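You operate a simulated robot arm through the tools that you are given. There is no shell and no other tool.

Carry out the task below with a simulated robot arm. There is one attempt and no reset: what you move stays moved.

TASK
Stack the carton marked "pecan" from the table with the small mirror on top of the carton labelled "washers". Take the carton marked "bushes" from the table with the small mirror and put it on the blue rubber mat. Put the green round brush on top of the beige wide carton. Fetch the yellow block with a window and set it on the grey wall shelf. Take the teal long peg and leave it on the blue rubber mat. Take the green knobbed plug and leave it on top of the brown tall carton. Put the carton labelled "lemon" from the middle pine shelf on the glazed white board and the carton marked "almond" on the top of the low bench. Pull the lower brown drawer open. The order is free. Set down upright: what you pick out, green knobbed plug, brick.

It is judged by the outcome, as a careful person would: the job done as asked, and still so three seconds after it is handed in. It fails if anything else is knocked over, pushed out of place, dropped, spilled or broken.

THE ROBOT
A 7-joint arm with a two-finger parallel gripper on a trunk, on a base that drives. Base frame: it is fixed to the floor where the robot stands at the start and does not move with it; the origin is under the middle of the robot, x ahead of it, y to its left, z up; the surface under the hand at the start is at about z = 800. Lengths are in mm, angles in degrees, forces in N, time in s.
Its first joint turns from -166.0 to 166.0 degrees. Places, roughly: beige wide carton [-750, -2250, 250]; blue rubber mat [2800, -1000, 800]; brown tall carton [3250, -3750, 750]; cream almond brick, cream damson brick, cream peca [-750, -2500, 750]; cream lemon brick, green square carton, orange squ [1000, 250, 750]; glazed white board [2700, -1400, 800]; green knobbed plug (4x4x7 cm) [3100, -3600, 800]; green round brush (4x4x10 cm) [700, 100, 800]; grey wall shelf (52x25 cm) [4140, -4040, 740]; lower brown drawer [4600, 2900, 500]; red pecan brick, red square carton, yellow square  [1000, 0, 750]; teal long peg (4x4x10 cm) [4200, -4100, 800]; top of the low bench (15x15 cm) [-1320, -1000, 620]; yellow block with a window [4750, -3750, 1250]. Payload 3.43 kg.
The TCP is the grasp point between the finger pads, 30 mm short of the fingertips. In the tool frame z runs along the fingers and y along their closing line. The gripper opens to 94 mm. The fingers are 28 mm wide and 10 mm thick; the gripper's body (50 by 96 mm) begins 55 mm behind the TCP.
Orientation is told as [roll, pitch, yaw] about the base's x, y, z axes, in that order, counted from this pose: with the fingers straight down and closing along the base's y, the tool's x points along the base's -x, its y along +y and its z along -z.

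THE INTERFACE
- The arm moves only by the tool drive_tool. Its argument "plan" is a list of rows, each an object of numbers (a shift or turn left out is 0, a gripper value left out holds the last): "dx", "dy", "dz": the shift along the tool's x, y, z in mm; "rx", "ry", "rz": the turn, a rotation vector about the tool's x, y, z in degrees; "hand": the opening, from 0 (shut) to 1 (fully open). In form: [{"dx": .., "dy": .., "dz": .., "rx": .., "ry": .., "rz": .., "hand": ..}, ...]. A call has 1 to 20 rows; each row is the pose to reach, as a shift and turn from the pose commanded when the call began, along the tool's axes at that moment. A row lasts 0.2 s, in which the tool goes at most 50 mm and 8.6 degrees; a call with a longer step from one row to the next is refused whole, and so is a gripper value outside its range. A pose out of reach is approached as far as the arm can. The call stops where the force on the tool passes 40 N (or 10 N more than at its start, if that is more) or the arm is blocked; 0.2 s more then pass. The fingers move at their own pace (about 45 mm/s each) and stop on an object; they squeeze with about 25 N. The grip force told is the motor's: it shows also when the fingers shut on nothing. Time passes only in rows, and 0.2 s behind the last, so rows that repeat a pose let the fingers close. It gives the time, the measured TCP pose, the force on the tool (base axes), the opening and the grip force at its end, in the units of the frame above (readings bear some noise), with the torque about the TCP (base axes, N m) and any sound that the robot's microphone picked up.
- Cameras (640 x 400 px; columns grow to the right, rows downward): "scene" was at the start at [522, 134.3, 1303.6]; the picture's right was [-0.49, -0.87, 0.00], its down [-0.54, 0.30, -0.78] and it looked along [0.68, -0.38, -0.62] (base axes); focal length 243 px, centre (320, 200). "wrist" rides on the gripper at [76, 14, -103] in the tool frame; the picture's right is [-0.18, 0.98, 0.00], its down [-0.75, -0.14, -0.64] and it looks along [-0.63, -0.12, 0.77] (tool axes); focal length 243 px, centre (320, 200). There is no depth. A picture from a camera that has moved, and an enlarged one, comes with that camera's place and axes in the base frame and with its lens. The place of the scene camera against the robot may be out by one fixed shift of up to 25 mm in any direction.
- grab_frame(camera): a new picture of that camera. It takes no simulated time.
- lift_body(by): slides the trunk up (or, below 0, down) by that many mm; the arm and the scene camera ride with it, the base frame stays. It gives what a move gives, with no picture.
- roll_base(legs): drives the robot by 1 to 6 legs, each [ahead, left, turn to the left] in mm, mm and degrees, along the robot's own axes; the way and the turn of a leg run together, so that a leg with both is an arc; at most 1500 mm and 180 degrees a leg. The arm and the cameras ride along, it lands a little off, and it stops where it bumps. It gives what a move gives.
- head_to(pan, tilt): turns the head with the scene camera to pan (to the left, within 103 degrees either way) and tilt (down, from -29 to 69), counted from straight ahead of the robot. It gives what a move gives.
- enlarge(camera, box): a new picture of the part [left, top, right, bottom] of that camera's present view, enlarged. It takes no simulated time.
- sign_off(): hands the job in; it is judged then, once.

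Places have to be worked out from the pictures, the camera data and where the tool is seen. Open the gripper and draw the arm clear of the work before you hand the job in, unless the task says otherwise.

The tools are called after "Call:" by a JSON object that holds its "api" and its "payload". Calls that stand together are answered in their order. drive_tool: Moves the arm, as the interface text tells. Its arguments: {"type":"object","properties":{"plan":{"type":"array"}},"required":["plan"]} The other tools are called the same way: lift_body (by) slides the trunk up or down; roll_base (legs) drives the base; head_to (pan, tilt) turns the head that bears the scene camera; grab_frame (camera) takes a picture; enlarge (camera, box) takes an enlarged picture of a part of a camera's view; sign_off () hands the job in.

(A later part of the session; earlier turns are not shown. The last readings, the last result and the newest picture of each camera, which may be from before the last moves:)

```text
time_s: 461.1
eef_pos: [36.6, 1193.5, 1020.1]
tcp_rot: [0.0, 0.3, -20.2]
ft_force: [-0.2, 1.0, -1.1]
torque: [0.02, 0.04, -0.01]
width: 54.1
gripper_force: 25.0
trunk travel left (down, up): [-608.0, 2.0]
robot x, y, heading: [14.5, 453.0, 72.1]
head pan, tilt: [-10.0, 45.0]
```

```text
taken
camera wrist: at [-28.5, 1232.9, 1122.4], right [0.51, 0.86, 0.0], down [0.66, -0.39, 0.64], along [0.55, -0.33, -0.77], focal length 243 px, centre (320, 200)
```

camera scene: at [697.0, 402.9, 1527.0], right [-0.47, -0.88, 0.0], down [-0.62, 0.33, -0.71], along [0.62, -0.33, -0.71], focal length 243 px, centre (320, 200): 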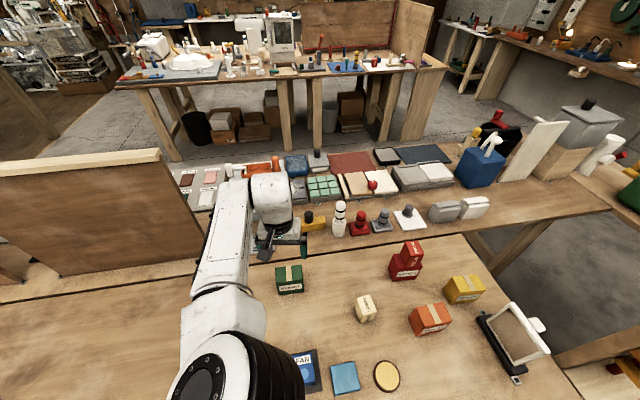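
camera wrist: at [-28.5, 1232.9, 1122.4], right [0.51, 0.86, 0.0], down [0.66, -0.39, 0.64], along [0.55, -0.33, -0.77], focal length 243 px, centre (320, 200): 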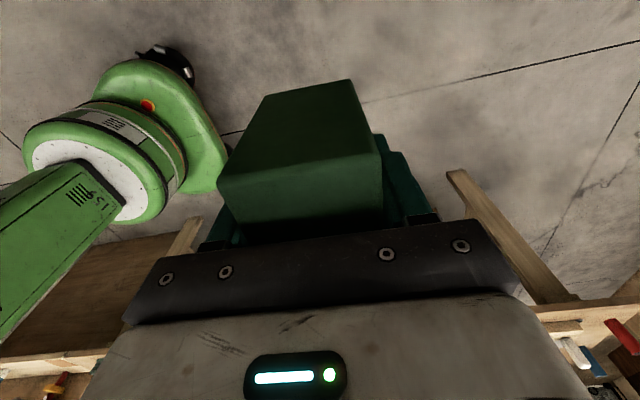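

Still held. I reverse along the aisle the way I came, then turn right and go through the corridor to the far table.

Call:
{"api": "roll_base", "payload": {"legs": [[-1030, 82, 0], [-1030, 85, 0], [0, 0, -45], [0, 0, -45]]}}

Call:
{"api": "head_to", "payload": {"pan": 0, "tilt": 30}}

Call:
{"api": "grab_frame", "payload": {"camera": "scene"}}

Call:
{"api": "grab_frame", "payload": {"camera": "wrist"}}

```text
time_s: 475.4
eef_pos: [-33.4, -1480.4, 1018.8]
tcp_rot: [0.1, 0.3, -110.2]
ft_force: [0.5, 0.5, -1.3]
torque: [0.04, 0.02, 0.01]
width: 54.0
gripper_force: 24.2
trunk travel left (down, up): [-608.0, 2.0]
robot x, y, heading: [-774.9, -1456.9, -18.1]
head pan, tilt: [-10.0, 45.0]
```

```text
time_s: 476.2
eef_pos: [-34.0, -1481.1, 1018.1]
tcp_rot: [0.0, 0.2, -110.2]
ft_force: [-1.2, 0.2, -1.0]
torque: [-0.01, -0.01, -0.04]
width: 54.0
gripper_force: 25.7
trunk travel left (down, up): [-608.0, 2.0]
robot x, y, heading: [-771.4, -1460.7, -17.9]
head pan, tilt: [0.0, 30.0]
```

```text
taken
camera scene: at [-203.4, -1455.8, 1549.5], right [-0.31, -0.95, 0.0], down [-0.48, 0.15, -0.87], along [0.82, -0.27, -0.5], focal length 243 px, centre (320, 200)
```

scene: 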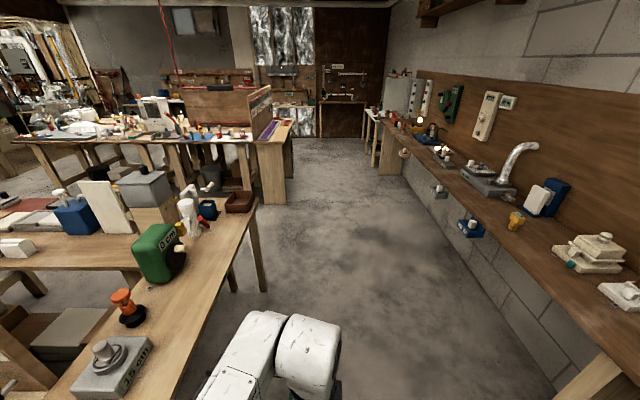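

```text
taken
camera wrist: at [5.8, -1415.4, 1122.4], right [0.86, -0.51, 0.0], down [-0.39, -0.66, 0.64], along [-0.33, -0.55, -0.77], focal length 243 px, centre (320, 200)
```

wrist: 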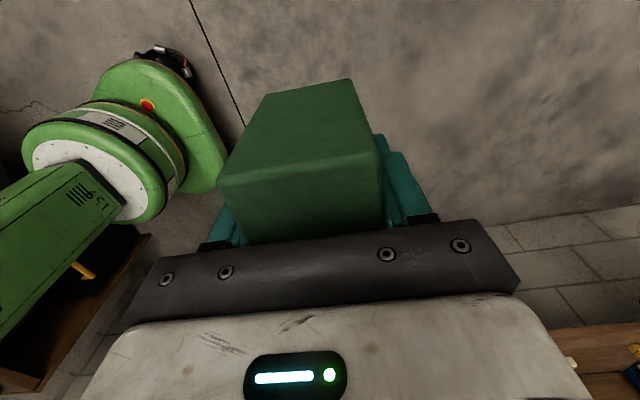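

Call:
{"api": "roll_base", "payload": {"legs": [[1140, 25, 0], [1120, 20, 0]]}}

Call:
{"api": "grab_frame", "payload": {"camera": "scene"}}

```text
time_s: 487.3
eef_pos: [2129.0, -2130.2, 1019.4]
tcp_rot: [0.0, 0.2, -110.3]
ft_force: [0.0, 0.3, -0.6]
torque: [0.01, -0.02, -0.01]
width: 53.9
gripper_force: 24.9
trunk travel left (down, up): [-608.0, 2.0]
robot x, y, heading: [1392.2, -2104.0, -18.1]
head pan, tilt: [0.0, 30.0]
```

```text
taken
camera scene: at [1959.2, -2104.2, 1549.6], right [-0.31, -0.95, 0.0], down [-0.48, 0.15, -0.87], along [0.82, -0.27, -0.5], focal length 243 px, centre (320, 200)
```

scene: 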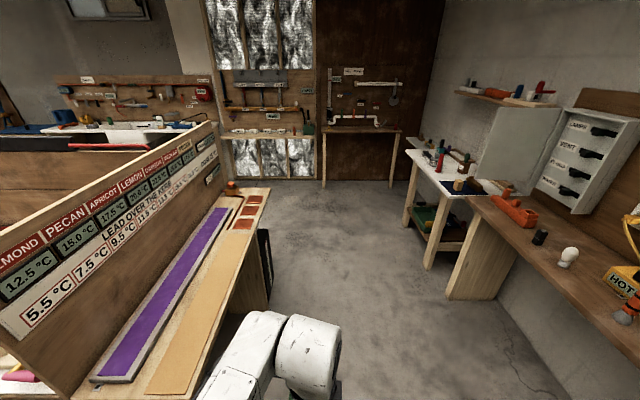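

Call:
{"api": "roll_base", "payload": {"legs": [[0, 1315, 0]]}}

Call:
{"api": "head_to", "payload": {"pan": 0, "tilt": 45}}

Call:
{"api": "grab_frame", "payload": {"camera": "scene"}}

Call:
{"api": "grab_frame", "payload": {"camera": "wrist"}}

```text
time_s: 494.0
eef_pos: [2536.9, -867.6, 1020.1]
tcp_rot: [0.2, 0.3, -110.4]
ft_force: [1.3, 0.1, -0.6]
torque: [0.0, 0.03, -0.02]
width: 54.0
gripper_force: 24.9
trunk travel left (down, up): [-608.0, 2.0]
robot x, y, heading: [1793.4, -845.7, -17.8]
head pan, tilt: [0.0, 30.0]
```

```text
time_s: 494.8
eef_pos: [2536.7, -868.0, 1018.4]
tcp_rot: [0.1, 0.3, -110.2]
ft_force: [-0.2, -0.2, -1.6]
torque: [0.02, 0.01, -0.01]
width: 54.0
gripper_force: 24.5
trunk travel left (down, up): [-608.0, 2.0]
robot x, y, heading: [1794.4, -847.4, -18.1]
head pan, tilt: [0.0, 45.0]
```

```text
taken
camera scene: at [2359.3, -839.8, 1527.1], right [-0.31, -0.95, 0.0], down [-0.67, 0.22, -0.71], along [0.67, -0.22, -0.71], focal length 243 px, centre (320, 200)
```

scene: 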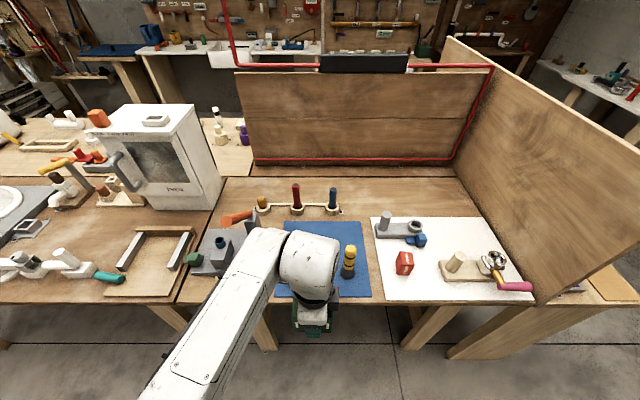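

```text
taken
camera wrist: at [2577.2, -802.5, 1122.4], right [0.86, -0.51, 0.0], down [-0.4, -0.66, 0.64], along [-0.33, -0.55, -0.77], focal length 243 px, centre (320, 200)
```

wrist: 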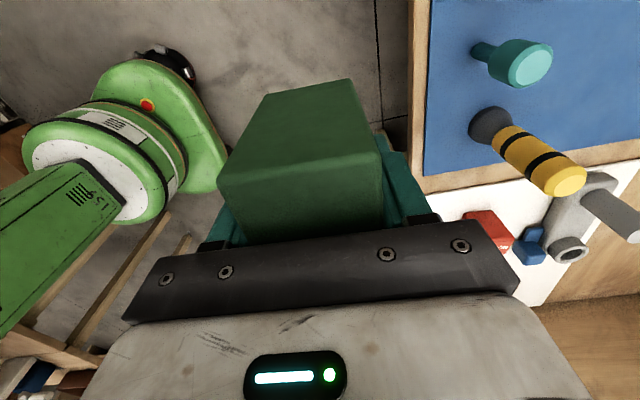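

Positions confirmed: peg (2862,-46), bottle (2895,-143; top z≈933), mat n 2812–3108. I drive forward 220 mm and extend the arm so BUSHES comes above the free rear half of the mat.

Call:
{"api": "roll_base", "payload": {"legs": [[220, -6, 0]]}}

Call:
{"api": "drive_tool", "payload": {"plan": [{"dy": 4}, {"dy": 12}, {"dy": 24}, {"dy": 38}, {"dy": 53}, {"dy": 68}, {"dy": 83}, {"dy": 97}, {"dy": 110}, {"dy": 121}, {"dy": 129}, {"dy": 133}, {"dy": 134}, {"dy": 134}]}}

Call:
{"api": "grab_frame", "payload": {"camera": "wrist"}}

Call:
{"api": "grab_frame", "payload": {"camera": "scene"}}

```text
time_s: 496.4
eef_pos: [2741.8, -942.4, 1018.4]
tcp_rot: [0.2, 0.4, -110.4]
ft_force: [0.4, 0.2, -1.9]
torque: [0.0, -0.02, 0.01]
width: 53.8
gripper_force: 25.0
trunk travel left (down, up): [-608.0, 2.0]
robot x, y, heading: [2002.3, -915.8, -17.9]
head pan, tilt: [0.0, 45.0]
```

```text
time_s: 499.4
eef_pos: [2869.0, -988.3, 1018.8]
tcp_rot: [0.2, 0.4, -110.4]
ft_force: [0.2, 0.0, -0.9]
torque: [0.0, 0.03, 0.0]
width: 54.2
gripper_force: 24.8
trunk travel left (down, up): [-608.0, 2.0]
robot x, y, heading: [2002.2, -922.3, -17.8]
head pan, tilt: [0.0, 45.0]
```

```text
taken
camera wrist: at [2909.0, -923.5, 1122.7], right [0.86, -0.51, 0.0], down [-0.4, -0.66, 0.64], along [-0.33, -0.55, -0.77], focal length 243 px, centre (320, 200)
```

wrist: 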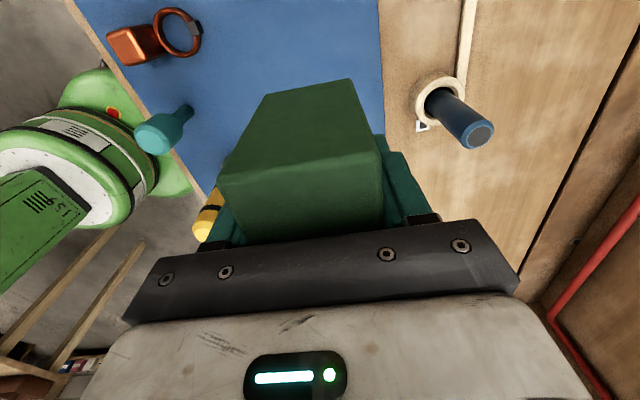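

```text
taken
camera scene: at [2565.4, -913.8, 1527.0], right [-0.31, -0.95, 0.0], down [-0.67, 0.22, -0.71], along [0.67, -0.22, -0.71], focal length 243 px, centre (320, 200)
```

scene: 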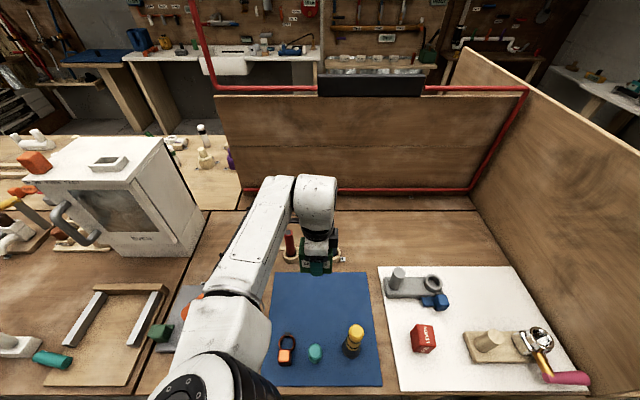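

BUSHES is above (3034,-48), on the mat's free rear half. I lower it steadily to near contact.

Call:
{"api": "drive_tool", "payload": {"plan": [{"dz": 4}, {"dz": 12}, {"dz": 24}, {"dz": 38}, {"dz": 54}, {"dz": 70}, {"dz": 86}, {"dz": 102}, {"dz": 118}, {"dz": 133}, {"dz": 146}, {"dz": 155}, {"dz": 161}, {"dz": 164}, {"dz": 165}, {"dz": 165}]}}

Call:
{"api": "grab_frame", "payload": {"camera": "wrist"}}

Call:
{"api": "grab_frame", "payload": {"camera": "scene"}}

```text
time_s: 502.8
eef_pos: [2870.1, -987.4, 854.4]
tcp_rot: [0.1, 0.4, -110.4]
ft_force: [-0.5, 0.5, -0.6]
torque: [0.0, 0.05, 0.04]
width: 53.8
gripper_force: 24.3
trunk travel left (down, up): [-608.0, 2.0]
robot x, y, heading: [2001.2, -920.6, -18.0]
head pan, tilt: [0.0, 45.0]
```

```text
taken
camera wrist: at [2909.4, -922.7, 957.2], right [0.86, -0.51, 0.0], down [-0.4, -0.66, 0.64], along [-0.33, -0.55, -0.77], focal length 243 px, centre (320, 200)
```

wrist: 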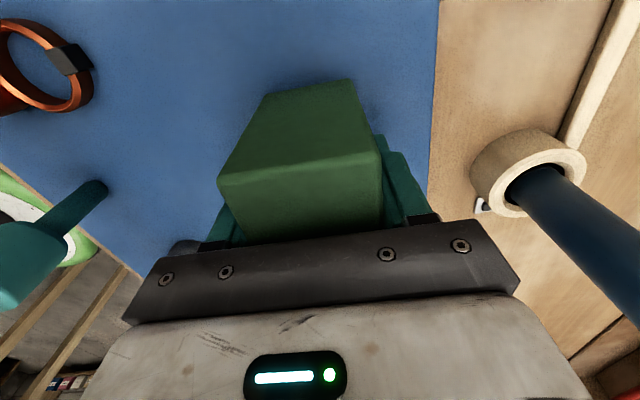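

```text
taken
camera scene: at [2565.4, -913.9, 1527.0], right [-0.31, -0.95, 0.0], down [-0.67, 0.22, -0.71], along [0.67, -0.22, -0.71], focal length 243 px, centre (320, 200)
```

scene: 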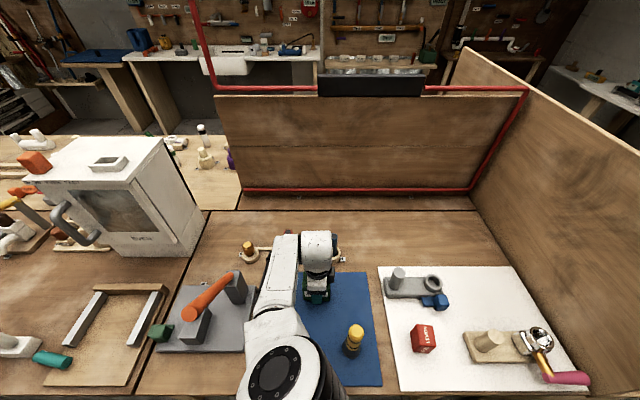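

Call:
{"api": "drive_tool", "payload": {"plan": [{"dz": 3}, {"dz": 6}, {"dz": 8}, {"dz": 9}]}}

Call:
{"api": "drive_tool", "payload": {"plan": [{"dz": 1}, {"dz": 2}, {"dz": 3}]}}

```text
time_s: 503.8
eef_pos: [2869.3, -988.7, 845.7]
tcp_rot: [0.1, 0.3, -110.5]
ft_force: [-2.3, 0.1, 8.5]
torque: [0.28, 0.17, 0.06]
width: 53.9
gripper_force: 25.0
trunk travel left (down, up): [-608.0, 2.0]
robot x, y, heading: [2005.0, -917.5, -17.8]
head pan, tilt: [0.0, 45.0]
```

```text
time_s: 504.6
eef_pos: [2868.9, -987.8, 843.5]
tcp_rot: [0.2, 0.3, -110.4]
ft_force: [-4.5, 1.8, 26.0]
torque: [0.11, 0.28, 0.01]
width: 54.2
gripper_force: 25.1
trunk travel left (down, up): [-608.0, 2.0]
robot x, y, heading: [2004.6, -920.3, -18.1]
head pan, tilt: [0.0, 45.0]
```

The carton sits on the mat. I ease off and release, then rise straight up.

Call:
{"api": "drive_tool", "payload": {"plan": [{"dz": -1.5}, {"dz": -1.5, "hand": 0.6}, {"dz": -1.5, "hand": 0.65}, {"dz": -1.5, "hand": 0.72}, {"dz": -1.5, "hand": 0.8}, {"dz": -1.5, "hand": 0.85}, {"dz": -1.5, "hand": 0.85}]}}

Call:
{"api": "grab_frame", "payload": {"camera": "wrist"}}

Call:
{"api": "drive_tool", "payload": {"plan": [{"dz": -8}, {"dz": -25}, {"dz": -50}, {"dz": -80}, {"dz": -115}, {"dz": -150}, {"dz": -170}, {"dz": -170}]}}

Call:
{"api": "grab_frame", "payload": {"camera": "wrist"}}

Call:
{"api": "grab_frame", "payload": {"camera": "scene"}}

```text
time_s: 506.2
eef_pos: [2868.9, -987.2, 843.0]
tcp_rot: [0.1, 0.3, -110.5]
ft_force: [-0.6, 0.3, 0.4]
torque: [0.0, -0.02, 0.01]
width: 79.9
gripper_force: 0.0
trunk travel left (down, up): [-608.0, 2.0]
robot x, y, heading: [2001.1, -921.5, -18.2]
head pan, tilt: [0.0, 45.0]
```

```text
taken
camera wrist: at [2909.4, -922.6, 947.0], right [0.86, -0.51, 0.0], down [-0.4, -0.66, 0.64], along [-0.33, -0.55, -0.77], focal length 243 px, centre (320, 200)
```

wrist: 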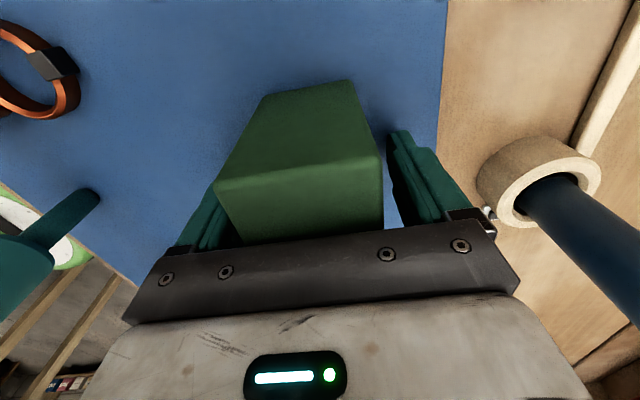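

```text
time_s: 508.0
eef_pos: [2868.9, -989.1, 1014.1]
tcp_rot: [0.1, 0.3, -110.4]
ft_force: [-1.4, -0.2, 0.7]
torque: [-0.01, 0.01, 0.0]
width: 79.5
gripper_force: 0.1
trunk travel left (down, up): [-608.0, 2.0]
robot x, y, heading: [2001.4, -917.6, -17.9]
head pan, tilt: [0.0, 45.0]
```

```text
taken
camera wrist: at [2908.4, -924.0, 1117.8], right [0.86, -0.51, 0.0], down [-0.4, -0.66, 0.64], along [-0.33, -0.55, -0.77], focal length 243 px, centre (320, 200)
```

wrist: 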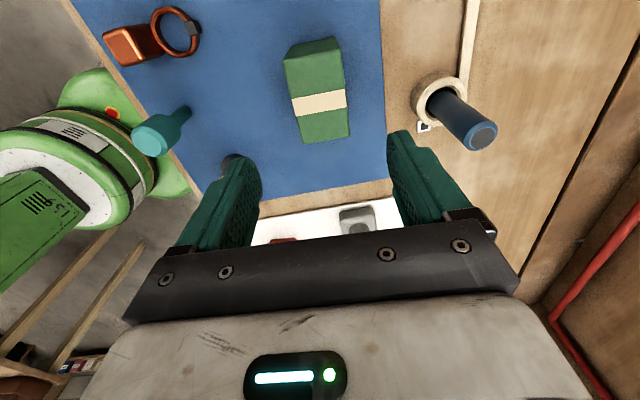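

```text
taken
camera scene: at [2565.3, -913.8, 1527.0], right [-0.31, -0.95, 0.0], down [-0.67, 0.22, -0.71], along [0.67, -0.22, -0.71], focal length 243 px, centre (320, 200)
```

scene: 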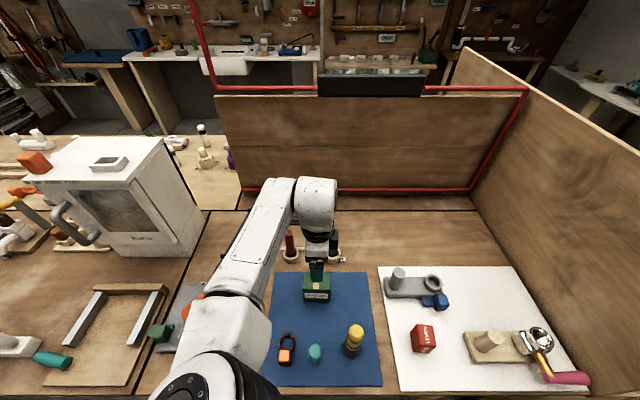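

All brick, carton, brush, plug, block and peg jobs are done. Now the drawer: I back off, pull the arm in, and move left along the aisle to look for the brown dresser.

Call:
{"api": "roll_base", "payload": {"legs": [[-225, 0, 0]]}}

Call:
{"api": "drive_tool", "payload": {"plan": [{"dy": -25}, {"dy": -60}, {"dy": -95}, {"dy": -130}, {"dy": -150}, {"dy": -150}]}}

Call:
{"api": "roll_base", "payload": {"legs": [[0, 1300, 0]]}}

Call:
{"api": "head_to", "payload": {"pan": 35, "tilt": 20}}

Call:
{"api": "grab_frame", "payload": {"camera": "scene"}}

```text
time_s: 509.8
eef_pos: [2653.5, -920.0, 1013.1]
tcp_rot: [0.2, 0.4, -110.4]
ft_force: [0.6, 0.1, -0.4]
torque: [-0.03, 0.0, 0.04]
width: 79.5
gripper_force: 0.0
trunk travel left (down, up): [-608.0, 2.0]
robot x, y, heading: [1785.5, -848.4, -17.8]
head pan, tilt: [0.0, 45.0]
```

```text
time_s: 511.1
eef_pos: [2513.0, -867.6, 1013.3]
tcp_rot: [0.1, 0.3, -110.3]
ft_force: [0.2, 0.5, 0.3]
torque: [0.04, -0.03, 0.0]
width: 79.9
gripper_force: 0.0
trunk travel left (down, up): [-608.0, 2.0]
robot x, y, heading: [1786.6, -851.5, -18.1]
head pan, tilt: [0.0, 45.0]
```

```text
time_s: 517.6
eef_pos: [2913.1, 363.8, 1013.7]
tcp_rot: [0.1, 0.4, -110.4]
ft_force: [-0.3, -0.2, 0.8]
torque: [-0.03, 0.0, -0.02]
width: 80.2
gripper_force: 0.1
trunk travel left (down, up): [-608.0, 2.0]
robot x, y, heading: [2187.2, 379.8, -17.8]
head pan, tilt: [0.0, 45.0]
```

```text
time_s: 518.7
eef_pos: [2913.6, 363.9, 1013.6]
tcp_rot: [0.1, 0.3, -110.4]
ft_force: [0.0, -0.3, -0.1]
torque: [0.01, 0.05, -0.02]
width: 80.1
gripper_force: 0.1
trunk travel left (down, up): [-608.0, 2.0]
robot x, y, heading: [2183.1, 384.5, -18.2]
head pan, tilt: [35.0, 20.0]
```

```text
taken
camera scene: at [2762.6, 438.9, 1565.6], right [0.29, -0.96, 0.0], down [-0.33, -0.1, -0.94], along [0.9, 0.27, -0.34], focal length 243 px, centre (320, 200)
```

scene: 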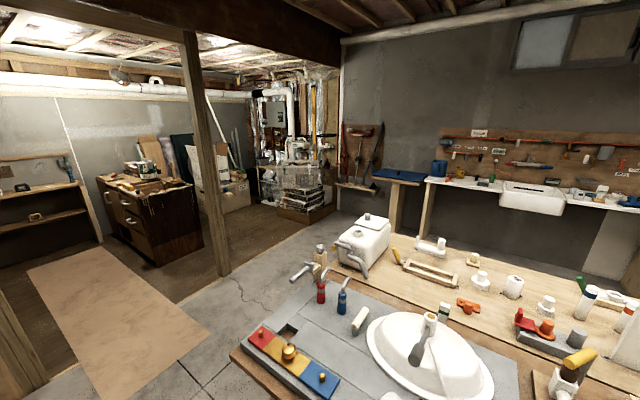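

The dark-brown dresser is visible to the left beyond a post. I enlarge it.

Call:
{"api": "enlarge", "payload": {"camera": "scene", "box": [60, 130, 260, 290]}}

```text
2.50 times, centred on (160, 210) of scene
camera zoom: at [2762.6, 438.9, 1565.6], right [0.29, -0.96, 0.0], down [-0.33, -0.1, -0.94], along [0.9, 0.27, -0.34], focal length 607 px, centre (720, 175)
```

zoom: 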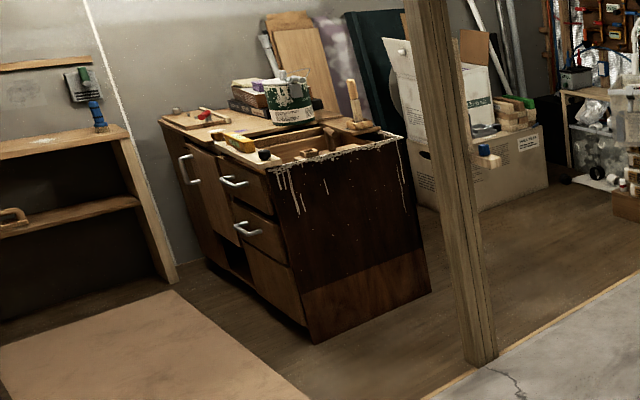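

Lower drawer: dark dresser whose front faces toward -n (handles near [4460,3090], lower one at z≈440). I go left past the end of the tables, then forward, and look again.

Call:
{"api": "roll_base", "payload": {"legs": [[0, 1300, 0]]}}

Call:
{"api": "head_to", "payload": {"pan": 25, "tilt": 30}}

Call:
{"api": "grab_frame", "payload": {"camera": "scene"}}

Call:
{"api": "head_to", "payload": {"pan": 85, "tilt": 30}}

Call:
{"api": "grab_frame", "payload": {"camera": "scene"}}

```text
time_s: 525.2
eef_pos: [3315.3, 1611.1, 1012.3]
tcp_rot: [0.0, 0.2, -110.0]
ft_force: [-0.1, -0.8, 1.1]
torque: [-0.02, 0.01, 0.02]
width: 80.1
gripper_force: 0.0
trunk travel left (down, up): [-608.0, 2.0]
robot x, y, heading: [2589.5, 1626.0, -17.4]
head pan, tilt: [35.0, 20.0]
```

```text
time_s: 525.9
eef_pos: [3314.5, 1612.3, 1013.7]
tcp_rot: [0.1, 0.2, -109.9]
ft_force: [-0.1, -0.1, 0.3]
torque: [0.0, 0.02, 0.0]
width: 79.8
gripper_force: 0.1
trunk travel left (down, up): [-608.0, 2.0]
robot x, y, heading: [2588.1, 1629.2, -17.8]
head pan, tilt: [25.0, 30.0]
```

```text
taken
camera scene: at [3164.0, 1669.9, 1549.7], right [0.13, -0.99, 0.0], down [-0.5, -0.06, -0.87], along [0.86, 0.11, -0.5], focal length 243 px, centre (320, 200)
```

scene: 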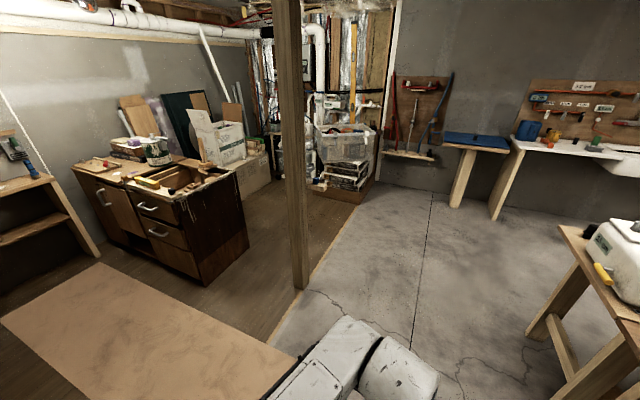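

```text
time_s: 527.2
eef_pos: [3314.4, 1611.3, 1013.5]
tcp_rot: [0.1, 0.2, -110.1]
ft_force: [0.0, 0.1, -1.0]
torque: [-0.04, -0.01, 0.0]
width: 79.8
gripper_force: 0.1
trunk travel left (down, up): [-608.0, 2.0]
robot x, y, heading: [2590.8, 1627.5, -18.0]
head pan, tilt: [85.0, 30.0]
```

```text
taken
camera scene: at [3109.2, 1741.8, 1549.6], right [0.92, -0.39, 0.0], down [-0.19, -0.46, -0.87], along [0.33, 0.8, -0.5], focal length 243 px, centre (320, 200)
```

scene: 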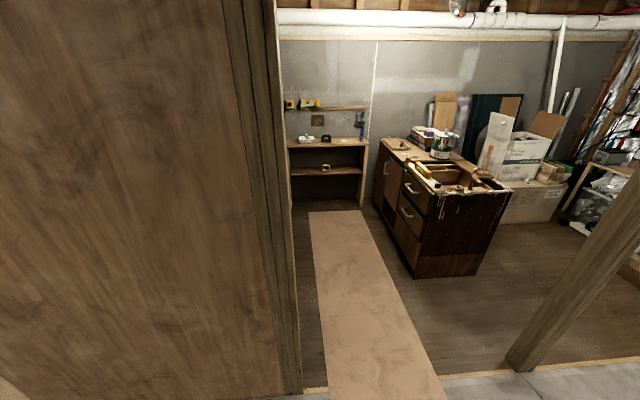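

The drawer unit stands in an alcove to the left. I drive forward past the partition's end, then turn left to face the alcove and look closely.

Call:
{"api": "roll_base", "payload": {"legs": [[850, 0, 0], [0, 0, 45], [0, 0, 45]]}}

Call:
{"api": "head_to", "payload": {"pan": -20, "tilt": 30}}

Call:
{"api": "grab_frame", "payload": {"camera": "scene"}}

Call:
{"api": "head_to", "payload": {"pan": 30, "tilt": 30}}

Call:
{"api": "grab_frame", "payload": {"camera": "scene"}}

```text
time_s: 535.9
eef_pos: [3411.8, 2091.3, 1013.2]
tcp_rot: [0.1, 0.3, -19.9]
ft_force: [-0.6, -0.1, -0.5]
torque: [0.0, 0.01, -0.02]
width: 80.0
gripper_force: 0.0
trunk travel left (down, up): [-608.0, 2.0]
robot x, y, heading: [3399.3, 1362.3, 72.2]
head pan, tilt: [85.0, 30.0]
```

```text
time_s: 537.7
eef_pos: [3411.8, 2089.6, 1013.1]
tcp_rot: [0.1, 0.4, -20.0]
ft_force: [-0.3, -0.2, -0.1]
torque: [0.02, -0.01, -0.02]
width: 80.1
gripper_force: 0.0
trunk travel left (down, up): [-608.0, 2.0]
robot x, y, heading: [3396.2, 1363.1, 72.3]
head pan, tilt: [-20.0, 30.0]
```

```text
taken
camera scene: at [3406.5, 1898.4, 1549.6], right [0.79, -0.61, 0.0], down [-0.3, -0.4, -0.87], along [0.53, 0.69, -0.5], focal length 243 px, centre (320, 200)
```

scene: 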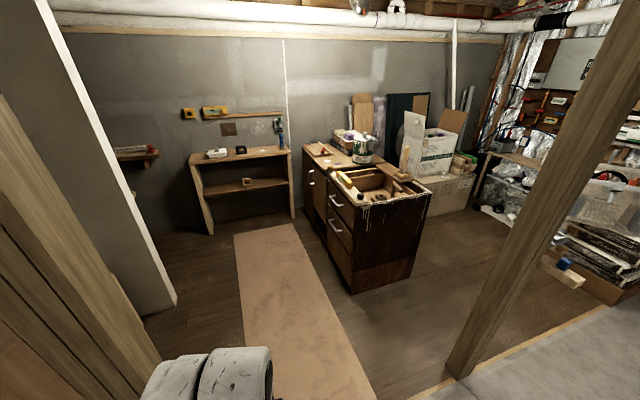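

```text
time_s: 538.9
eef_pos: [3412.0, 2090.4, 1012.4]
tcp_rot: [0.1, 0.2, -20.0]
ft_force: [0.5, 0.9, -0.6]
torque: [0.01, -0.02, 0.02]
width: 79.7
gripper_force: 0.1
trunk travel left (down, up): [-608.0, 2.0]
robot x, y, heading: [3400.3, 1368.0, 72.4]
head pan, tilt: [30.0, 30.0]
```

```text
taken
camera scene: at [3332.0, 1915.1, 1549.6], right [0.98, 0.21, 0.0], down [0.11, -0.49, -0.87], along [-0.18, 0.85, -0.5], focal length 243 px, centre (320, 200)
```

scene: 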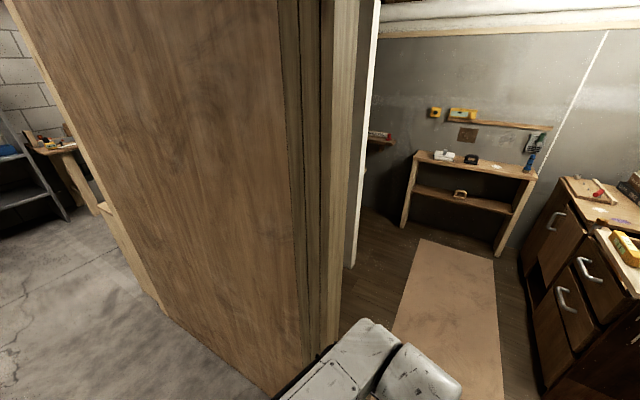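

Call:
{"api": "head_to", "payload": {"pan": -20, "tilt": 30}}

Call:
{"api": "enlarge", "payload": {"camera": "scene", "box": [290, 160, 430, 300]}}

```text
time_s: 540.1
eef_pos: [3411.8, 2090.8, 1013.2]
tcp_rot: [0.1, 0.4, -20.0]
ft_force: [0.2, 0.3, 0.1]
torque: [0.0, -0.02, -0.01]
width: 80.1
gripper_force: 0.1
trunk travel left (down, up): [-608.0, 2.0]
robot x, y, heading: [3399.3, 1363.4, 72.5]
head pan, tilt: [-20.0, 30.0]
```

```text
2.86 times, centred on (360, 230) of scene
camera zoom: at [3406.5, 1898.4, 1549.6], right [0.79, -0.61, 0.0], down [-0.3, -0.4, -0.87], along [0.53, 0.69, -0.5], focal length 694 px, centre (206, 114)
```

zoom: 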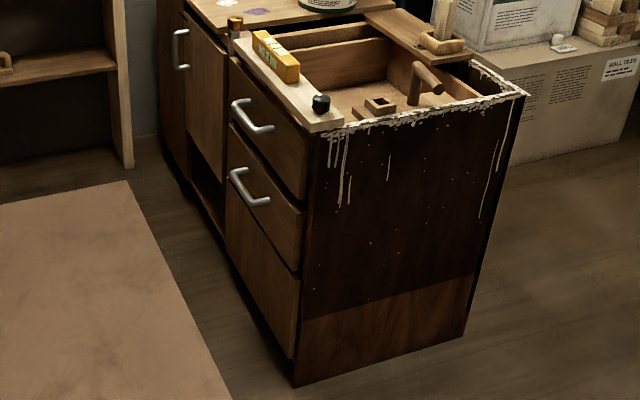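

The lower drawer has a D-shaped bar handle at z≈480. I turn back to face +n here in the open, lower the trunk, and prepare the gripper pointing forward with fingers closing vertically.

Call:
{"api": "roll_base", "payload": {"legs": [[0, 0, -45], [0, 0, -45]]}}

Call:
{"api": "lift_body", "payload": {"by": -300}}

Call:
{"api": "lift_body", "payload": {"by": -240}}

Call:
{"api": "drive_tool", "payload": {"plan": [{"dy": 10, "rx": -7}, {"dy": 20, "rx": -14}, {"dy": 30, "rx": -21}, {"dy": 40, "rx": -28}, {"dy": 50, "rx": -35}, {"dy": 60, "rx": -42}, {"dy": 70, "rx": -49}, {"dy": 80, "rx": -56}, {"dy": 90, "rx": -63}, {"dy": 100, "rx": -70}, {"dy": 110, "rx": -77}, {"dy": 120, "rx": -80}, {"dy": 120, "rx": -80}]}}

Call:
{"api": "head_to", "payload": {"pan": 0, "tilt": 45}}

Call:
{"api": "grab_frame", "payload": {"camera": "scene"}}

Call:
{"api": "grab_frame", "payload": {"camera": "wrist"}}

```text
time_s: 544.6
eef_pos: [4125.2, 1351.3, 1013.2]
tcp_rot: [0.1, 0.3, -110.0]
ft_force: [0.1, 0.3, 0.2]
torque: [-0.01, -0.02, 0.0]
width: 80.1
gripper_force: 0.0
trunk travel left (down, up): [-608.0, 2.0]
robot x, y, heading: [3403.1, 1362.5, -17.6]
head pan, tilt: [-20.0, 30.0]
```

```text
time_s: 547.6
eef_pos: [4123.8, 1351.6, 713.5]
tcp_rot: [0.1, 0.3, -110.0]
ft_force: [-0.8, -0.3, -0.7]
torque: [0.01, -0.05, 0.02]
width: 79.8
gripper_force: 0.1
trunk travel left (down, up): [-308.0, 302.0]
robot x, y, heading: [3396.5, 1368.5, -17.5]
head pan, tilt: [-20.0, 30.0]
```

```text
time_s: 550.1
eef_pos: [4125.6, 1351.0, 473.8]
tcp_rot: [0.1, 0.3, -110.0]
ft_force: [-0.4, 0.5, 0.6]
torque: [0.02, -0.05, 0.02]
width: 80.0
gripper_force: 0.1
trunk travel left (down, up): [-68.0, 542.0]
robot x, y, heading: [3396.2, 1366.8, -17.9]
head pan, tilt: [-20.0, 30.0]
```

```text
time_s: 552.9
eef_pos: [4237.3, 1310.8, 474.7]
tcp_rot: [80.1, 0.4, -110.0]
ft_force: [0.6, 0.4, 0.3]
torque: [0.03, -0.01, -0.02]
width: 79.7
gripper_force: 0.0
trunk travel left (down, up): [-68.0, 542.0]
robot x, y, heading: [3394.0, 1364.1, -17.5]
head pan, tilt: [-20.0, 30.0]
```

```text
time_s: 553.7
eef_pos: [4238.3, 1309.6, 474.4]
tcp_rot: [80.2, 0.3, -109.9]
ft_force: [-0.5, 1.1, -0.2]
torque: [0.0, 0.02, 0.01]
width: 79.8
gripper_force: 0.0
trunk travel left (down, up): [-68.0, 542.0]
robot x, y, heading: [3396.0, 1367.6, -17.6]
head pan, tilt: [0.0, 45.0]
```

```text
taken
camera scene: at [3961.4, 1373.1, 987.1], right [-0.3, -0.95, 0.0], down [-0.67, 0.21, -0.71], along [0.67, -0.22, -0.71], focal length 243 px, centre (320, 200)
```

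scene: 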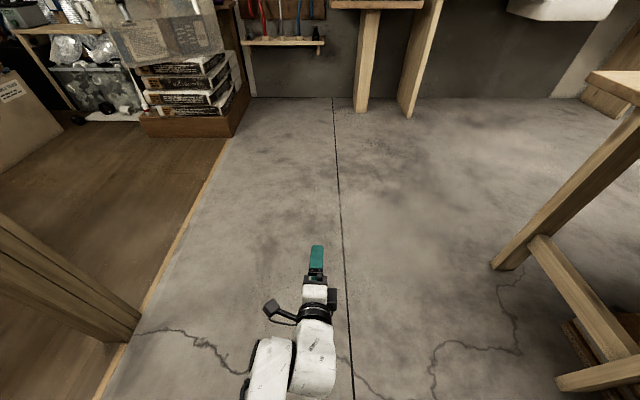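

```text
taken
camera wrist: at [4170.8, 1414.5, 506.7], right [0.09, -0.24, 0.97], down [-0.87, -0.48, -0.03], along [0.48, -0.84, -0.25], focal length 243 px, centre (320, 200)
```

wrist: 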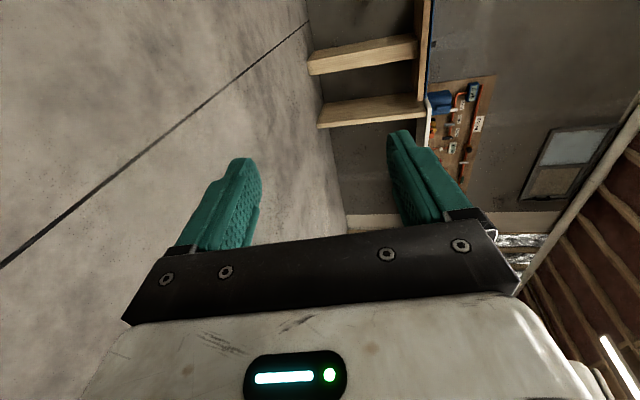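

The posture works. I shift the hand to the right and pull it in a little so that it fits past the post and dresser corner, then strafe toward the alcove.

Call:
{"api": "drive_tool", "payload": {"plan": [{"dx": -35, "dy": -2, "dz": -12}, {"dx": -70, "dy": -4, "dz": -24}, {"dx": -105, "dy": -6, "dz": -36}, {"dx": -140, "dy": -8, "dz": -48}, {"dx": -175, "dy": -10, "dz": -60}, {"dx": -210, "dy": -12.5, "dz": -72}, {"dx": -245, "dy": -14.5, "dz": -84}, {"dx": -280, "dy": -17, "dz": -98}, {"dx": -300, "dy": -17.4, "dz": -98.5}, {"dx": -300, "dy": -17.4, "dz": -98.5}]}}

Call:
{"api": "roll_base", "payload": {"legs": [[-143, 0, -0.4], [0, 1100, 0]]}}

Call:
{"api": "head_to", "payload": {"pan": 10, "tilt": 35}}

Call:
{"api": "grab_frame", "payload": {"camera": "scene"}}

Call:
{"api": "head_to", "payload": {"pan": 95, "tilt": 30}}

Call:
{"api": "grab_frame", "payload": {"camera": "scene"}}

```text
time_s: 555.9
eef_pos: [4039.5, 1061.3, 472.3]
tcp_rot: [80.1, 0.3, -109.9]
ft_force: [0.3, 0.2, -0.5]
torque: [0.04, -0.01, 0.01]
width: 79.9
gripper_force: 0.1
trunk travel left (down, up): [-68.0, 542.0]
robot x, y, heading: [3396.9, 1364.0, -17.6]
head pan, tilt: [0.0, 45.0]
```

```text
time_s: 560.8
eef_pos: [4155.6, 1873.0, 470.9]
tcp_rot: [80.0, 0.5, -107.9]
ft_force: [0.7, 0.0, 0.0]
torque: [-0.02, -0.01, -0.01]
width: 79.9
gripper_force: 0.1
trunk travel left (down, up): [-68.0, 542.0]
robot x, y, heading: [3508.0, 2152.4, -15.5]
head pan, tilt: [0.0, 45.0]
stopped in leg 2: the robot was blocked; the commanded pose is now the measured one
```

```text
time_s: 561.5
eef_pos: [4153.8, 1872.8, 471.8]
tcp_rot: [80.1, 0.5, -108.0]
ft_force: [-0.3, -0.7, -0.1]
torque: [-0.02, 0.02, 0.0]
width: 79.9
gripper_force: 0.0
trunk travel left (down, up): [-68.0, 542.0]
robot x, y, heading: [3501.4, 2149.9, -15.8]
head pan, tilt: [10.0, 35.0]
```

```text
taken
camera scene: at [4073.4, 2192.4, 1002.7], right [-0.1, -0.99, 0.0], down [-0.57, 0.06, -0.82], along [0.82, -0.08, -0.57], focal length 243 px, centre (320, 200)
```

scene: 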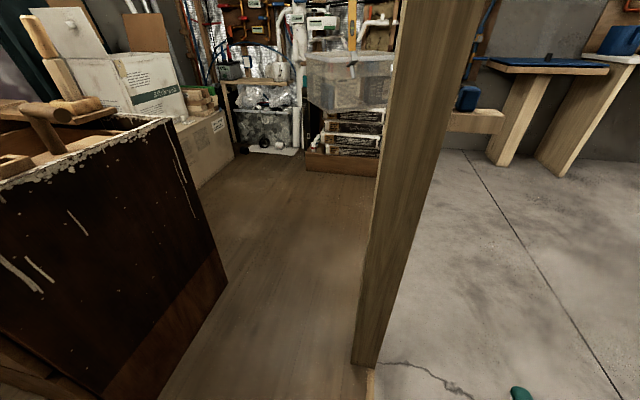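

```text
time_s: 563.1
eef_pos: [4154.8, 1874.8, 470.6]
tcp_rot: [80.0, 0.6, -107.9]
ft_force: [-0.4, 0.5, 0.8]
torque: [0.01, -0.02, 0.0]
width: 79.8
gripper_force: 0.1
trunk travel left (down, up): [-68.0, 542.0]
robot x, y, heading: [3501.4, 2149.8, -15.7]
head pan, tilt: [95.0, 30.0]
```

```text
taken
camera scene: at [4002.7, 2290.3, 1010.8], right [0.98, -0.19, 0.0], down [-0.09, -0.49, -0.87], along [0.16, 0.85, -0.5], focal length 243 px, centre (320, 200)
```

scene: 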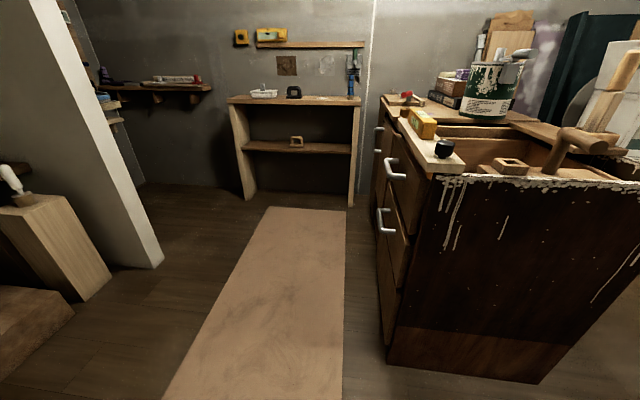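

The base touched the partition's end; I give it more clearance: forward 60 mm, straighten, then continue left into the alcove.

Call:
{"api": "roll_base", "payload": {"legs": [[80, -10, -2.3], [0, 700, 0]]}}

Call:
{"api": "head_to", "payload": {"pan": 60, "tilt": 40}}

Call:
{"api": "grab_frame", "payload": {"camera": "scene"}}

Call:
{"api": "head_to", "payload": {"pan": 103, "tilt": 40}}

Call:
{"api": "grab_frame", "payload": {"camera": "scene"}}

```text
time_s: 564.2
eef_pos: [4197.4, 1880.2, 470.6]
tcp_rot: [79.9, 0.4, -106.9]
ft_force: [0.6, -0.2, 0.6]
torque: [-0.01, -0.02, 0.0]
width: 79.8
gripper_force: 0.0
trunk travel left (down, up): [-68.0, 542.0]
robot x, y, heading: [3542.5, 2148.7, -15.0]
head pan, tilt: [95.0, 30.0]
stopped in leg 1: the robot was blocked; the commanded pose is now the measured one
```

```text
time_s: 565.2
eef_pos: [4196.8, 1879.4, 470.9]
tcp_rot: [79.9, 0.6, -107.1]
ft_force: [0.4, -0.5, 0.2]
torque: [-0.02, -0.01, -0.02]
width: 80.1
gripper_force: 0.1
trunk travel left (down, up): [-68.0, 542.0]
robot x, y, heading: [3541.6, 2148.5, -15.0]
head pan, tilt: [60.0, 40.0]
```

```text
taken
camera scene: at [4083.3, 2264.5, 994.4], right [0.71, -0.7, 0.0], down [-0.45, -0.46, -0.77], along [0.54, 0.55, -0.64], focal length 243 px, centre (320, 200)
```

scene: 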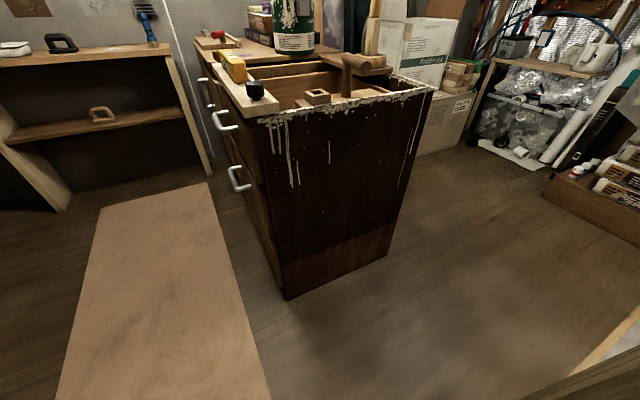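

```text
time_s: 566.3
eef_pos: [4197.1, 1879.4, 470.7]
tcp_rot: [79.9, 0.5, -107.0]
ft_force: [-0.1, 0.3, 0.0]
torque: [0.04, -0.01, -0.01]
width: 79.8
gripper_force: 0.1
trunk travel left (down, up): [-68.0, 542.0]
robot x, y, heading: [3539.3, 2147.7, -14.8]
head pan, tilt: [103.0, 40.0]
```

```text
taken
camera scene: at [4026.1, 2288.9, 994.5], right [1.0, -0.03, 0.0], down [-0.02, -0.64, -0.77], along [0.02, 0.77, -0.64], focal length 243 px, centre (320, 200)
```

scene: 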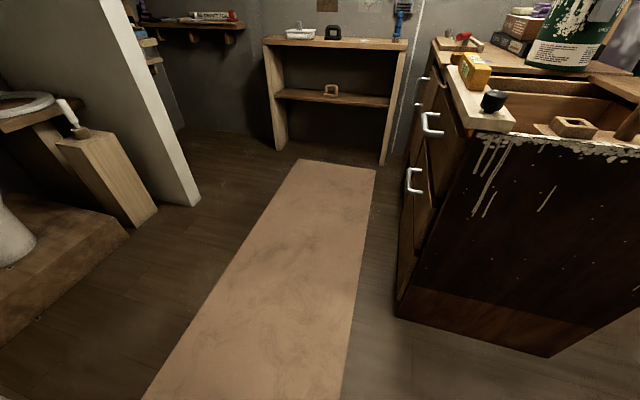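

Still touching at the rear-left corner with the partition end. I drive straight forward first without turning.

Call:
{"api": "roll_base", "payload": {"legs": [[90, 0, 0]]}}

```text
time_s: 567.4
eef_pos: [4285.0, 1855.9, 472.3]
tcp_rot: [79.9, 0.5, -107.0]
ft_force: [-0.7, 0.7, -0.2]
torque: [-0.01, 0.01, -0.01]
width: 79.8
gripper_force: 0.0
trunk travel left (down, up): [-68.0, 542.0]
robot x, y, heading: [3630.4, 2126.4, -14.8]
head pan, tilt: [103.0, 40.0]
```

Call:
{"api": "roll_base", "payload": {"legs": [[0, 0, -3.2]]}}

Call:
{"api": "roll_base", "payload": {"legs": [[-30, 300, 0]]}}

```text
time_s: 568.2
eef_pos: [4282.4, 1850.1, 470.2]
tcp_rot: [79.9, 0.4, -107.3]
ft_force: [0.0, 0.0, -0.1]
torque: [0.01, -0.03, 0.0]
width: 79.9
gripper_force: 0.1
trunk travel left (down, up): [-68.0, 542.0]
robot x, y, heading: [3622.9, 2120.7, -14.8]
head pan, tilt: [103.0, 40.0]
stopped in leg 1: the robot was blocked; the commanded pose is now the measured one
```

```text
time_s: 568.9
eef_pos: [4284.1, 1854.5, 471.5]
tcp_rot: [79.7, 0.4, -107.1]
ft_force: [0.9, -1.0, 0.4]
torque: [0.01, 0.01, -0.01]
width: 80.0
gripper_force: 0.1
trunk travel left (down, up): [-68.0, 542.0]
robot x, y, heading: [3630.7, 2126.4, -14.8]
head pan, tilt: [103.0, 40.0]
stopped in leg 1: the robot was blocked; the commanded pose is now the measured one
```

Blocked both ways; I look down around the base to see what touches.

Call:
{"api": "head_to", "payload": {"pan": 103, "tilt": 68}}

Call:
{"api": "grab_frame", "payload": {"camera": "scene"}}

Call:
{"api": "head_to", "payload": {"pan": -30, "tilt": 60}}

Call:
{"api": "grab_frame", "payload": {"camera": "scene"}}

Call:
{"api": "grab_frame", "payload": {"camera": "wrist"}}

```text
time_s: 569.8
eef_pos: [4282.7, 1853.6, 470.1]
tcp_rot: [79.8, 0.4, -107.1]
ft_force: [0.2, 0.3, 0.7]
torque: [0.03, -0.04, 0.0]
width: 80.1
gripper_force: 0.2
trunk travel left (down, up): [-68.0, 542.0]
robot x, y, heading: [3631.2, 2124.9, -14.8]
head pan, tilt: [103.0, 68.0]
```

```text
taken
camera scene: at [4112.2, 2236.0, 959.0], right [1.0, -0.03, 0.0], down [-0.03, -0.93, -0.38], along [0.01, 0.38, -0.93], focal length 243 px, centre (320, 200)
```

scene: 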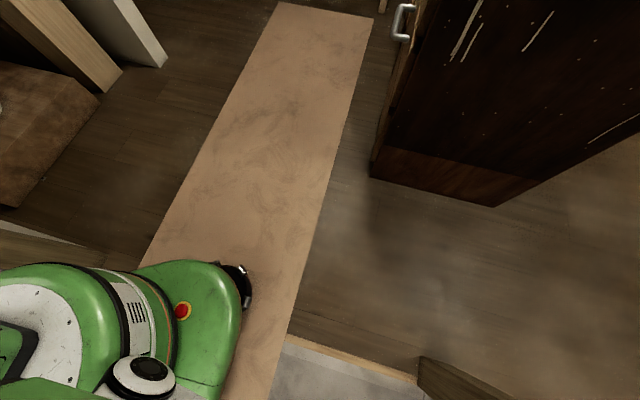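

```text
time_s: 572.0
eef_pos: [4283.0, 1853.1, 470.3]
tcp_rot: [79.7, 0.4, -107.1]
ft_force: [0.3, 0.4, -0.2]
torque: [0.01, -0.01, -0.02]
width: 79.8
gripper_force: 0.1
trunk travel left (down, up): [-68.0, 542.0]
robot x, y, heading: [3625.0, 2121.8, -15.1]
head pan, tilt: [-30.0, 60.0]
```

```text
taken
camera scene: at [4157.4, 2131.9, 967.6], right [-0.71, -0.71, 0.0], down [-0.61, 0.61, -0.5], along [0.35, -0.35, -0.87], focal length 243 px, centre (320, 200)
```

scene: 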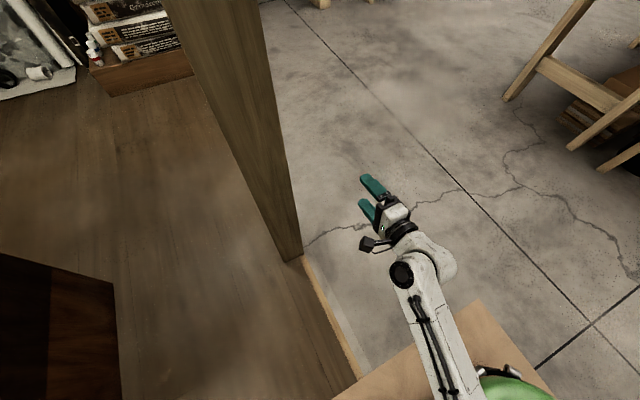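

```text
taken
camera wrist: at [4211.8, 1954.5, 503.5], right [0.11, -0.23, 0.97], down [-0.85, -0.53, -0.03], along [0.52, -0.82, -0.26], focal length 243 px, centre (320, 200)
```

wrist: 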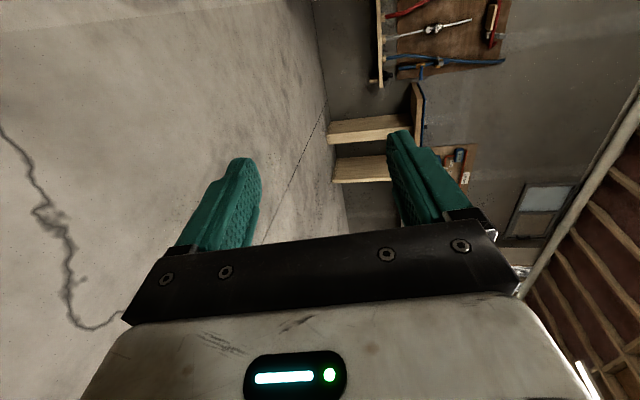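

The pink board is a ramp into the alcove; I should enter along it lengthwise. I strafe back out, turn left to face along the board, and set the tool pointing to my right before entering.

Call:
{"api": "roll_base", "payload": {"legs": [[0, -480, 0]]}}

Call:
{"api": "roll_base", "payload": {"legs": [[0, 0, 43.5], [0, 0, 43.5]]}}

Call:
{"api": "head_to", "payload": {"pan": 0, "tilt": 45}}

Call:
{"api": "grab_frame", "payload": {"camera": "scene"}}

```text
time_s: 574.8
eef_pos: [4161.2, 1393.5, 470.5]
tcp_rot: [79.9, 0.4, -107.1]
ft_force: [0.6, 0.3, -1.1]
torque: [0.0, 0.0, 0.02]
width: 79.9
gripper_force: 0.0
trunk travel left (down, up): [-68.0, 542.0]
robot x, y, heading: [3501.1, 1664.2, -15.2]
head pan, tilt: [-30.0, 60.0]
```

```text
time_s: 579.2
eef_pos: [3804.2, 2305.4, 470.0]
tcp_rot: [79.9, 0.4, -19.7]
ft_force: [0.3, 0.1, -1.4]
torque: [0.01, 0.03, -0.04]
width: 80.1
gripper_force: 0.1
trunk travel left (down, up): [-68.0, 542.0]
robot x, y, heading: [3499.7, 1661.9, 72.7]
head pan, tilt: [-30.0, 60.0]
```

```text
time_s: 580.2
eef_pos: [3803.7, 2305.0, 470.4]
tcp_rot: [79.7, 0.3, -19.7]
ft_force: [1.1, -0.9, 0.6]
torque: [0.01, 0.02, -0.01]
width: 79.7
gripper_force: 0.0
trunk travel left (down, up): [-68.0, 542.0]
robot x, y, heading: [3505.1, 1662.9, 72.7]
head pan, tilt: [0.0, 45.0]
```

```text
taken
camera scene: at [3481.8, 2201.9, 987.0], right [0.95, -0.3, 0.0], down [-0.21, -0.67, -0.71], along [0.21, 0.67, -0.71], focal length 243 px, centre (320, 200)
```

scene: 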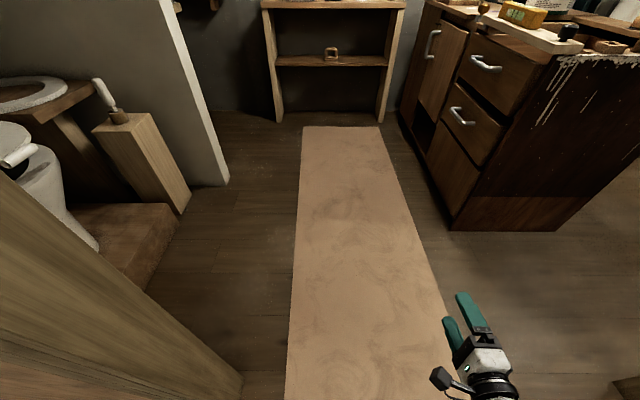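

The dresser's lower drawer handle is well visible and I'm centred on the board. I turn the tool to point to my right (toward the dresser front) while still outside.

Call:
{"api": "drive_tool", "payload": {"plan": [{"dx": -16, "dy": -2, "dz": -12, "ry": -7.4, "rz": 1.3}, {"dx": -33, "dy": -4, "dz": -23, "ry": -14.8, "rz": 2.6}, {"dx": -49, "dy": -6, "dz": -35, "ry": -22.1, "rz": 3.9}, {"dx": -65, "dy": -8, "dz": -47, "ry": -29.5, "rz": 5.2}, {"dx": -82, "dy": -10, "dz": -58, "ry": -36.9, "rz": 6.5}, {"dx": -98, "dy": -12, "dz": -70, "ry": -44.3, "rz": 7.9}, {"dx": -114, "dy": -14, "dz": -82, "ry": -51.7, "rz": 9.2}, {"dx": -131, "dy": -16.5, "dz": -93, "ry": -59, "rz": 10.5}, {"dx": -147, "dy": -18.5, "dz": -105, "ry": -66.4, "rz": 11.8}, {"dx": -163, "dy": -20.5, "dz": -117, "ry": -73.8, "rz": 13.1}, {"dx": -180, "dy": -22.6, "dz": -128, "ry": -81.2, "rz": 14.4}, {"dx": -196, "dy": -24.7, "dz": -140, "ry": -88.6, "rz": 15.7}, {"dx": -196, "dy": -24.7, "dz": -140, "ry": -88.6, "rz": 15.7}]}}

Call:
{"api": "grab_frame", "payload": {"camera": "scene"}}

Call:
{"api": "grab_frame", "payload": {"camera": "wrist"}}

```text
time_s: 583.0
eef_pos: [3940.9, 2105.2, 469.7]
tcp_rot: [79.6, 0.0, -109.8]
ft_force: [-0.1, 0.4, -0.7]
torque: [0.02, 0.01, 0.02]
width: 80.0
gripper_force: 0.1
trunk travel left (down, up): [-68.0, 542.0]
robot x, y, heading: [3509.1, 1662.5, 72.6]
head pan, tilt: [0.0, 45.0]
```

```text
taken
camera scene: at [3481.8, 2202.1, 987.0], right [0.95, -0.3, 0.0], down [-0.21, -0.67, -0.71], along [0.21, 0.67, -0.71], focal length 243 px, centre (320, 200)
```

scene: 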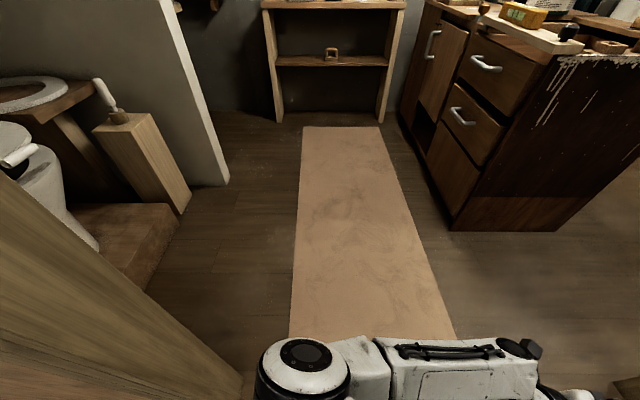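

```text
taken
camera wrist: at [3875.1, 2209.4, 502.3], right [0.11, -0.23, 0.97], down [-0.87, -0.49, -0.02], along [0.48, -0.84, -0.25], focal length 243 px, centre (320, 200)
```

wrist: 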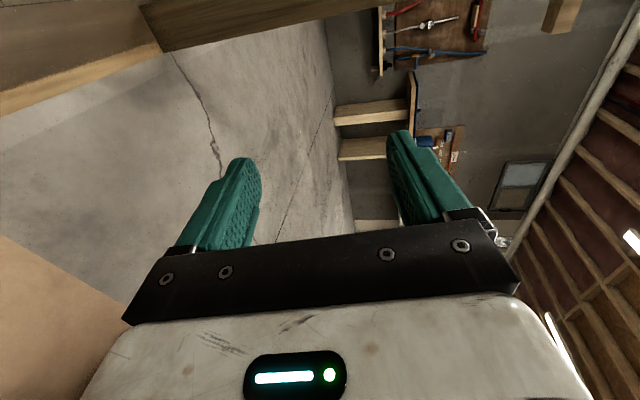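

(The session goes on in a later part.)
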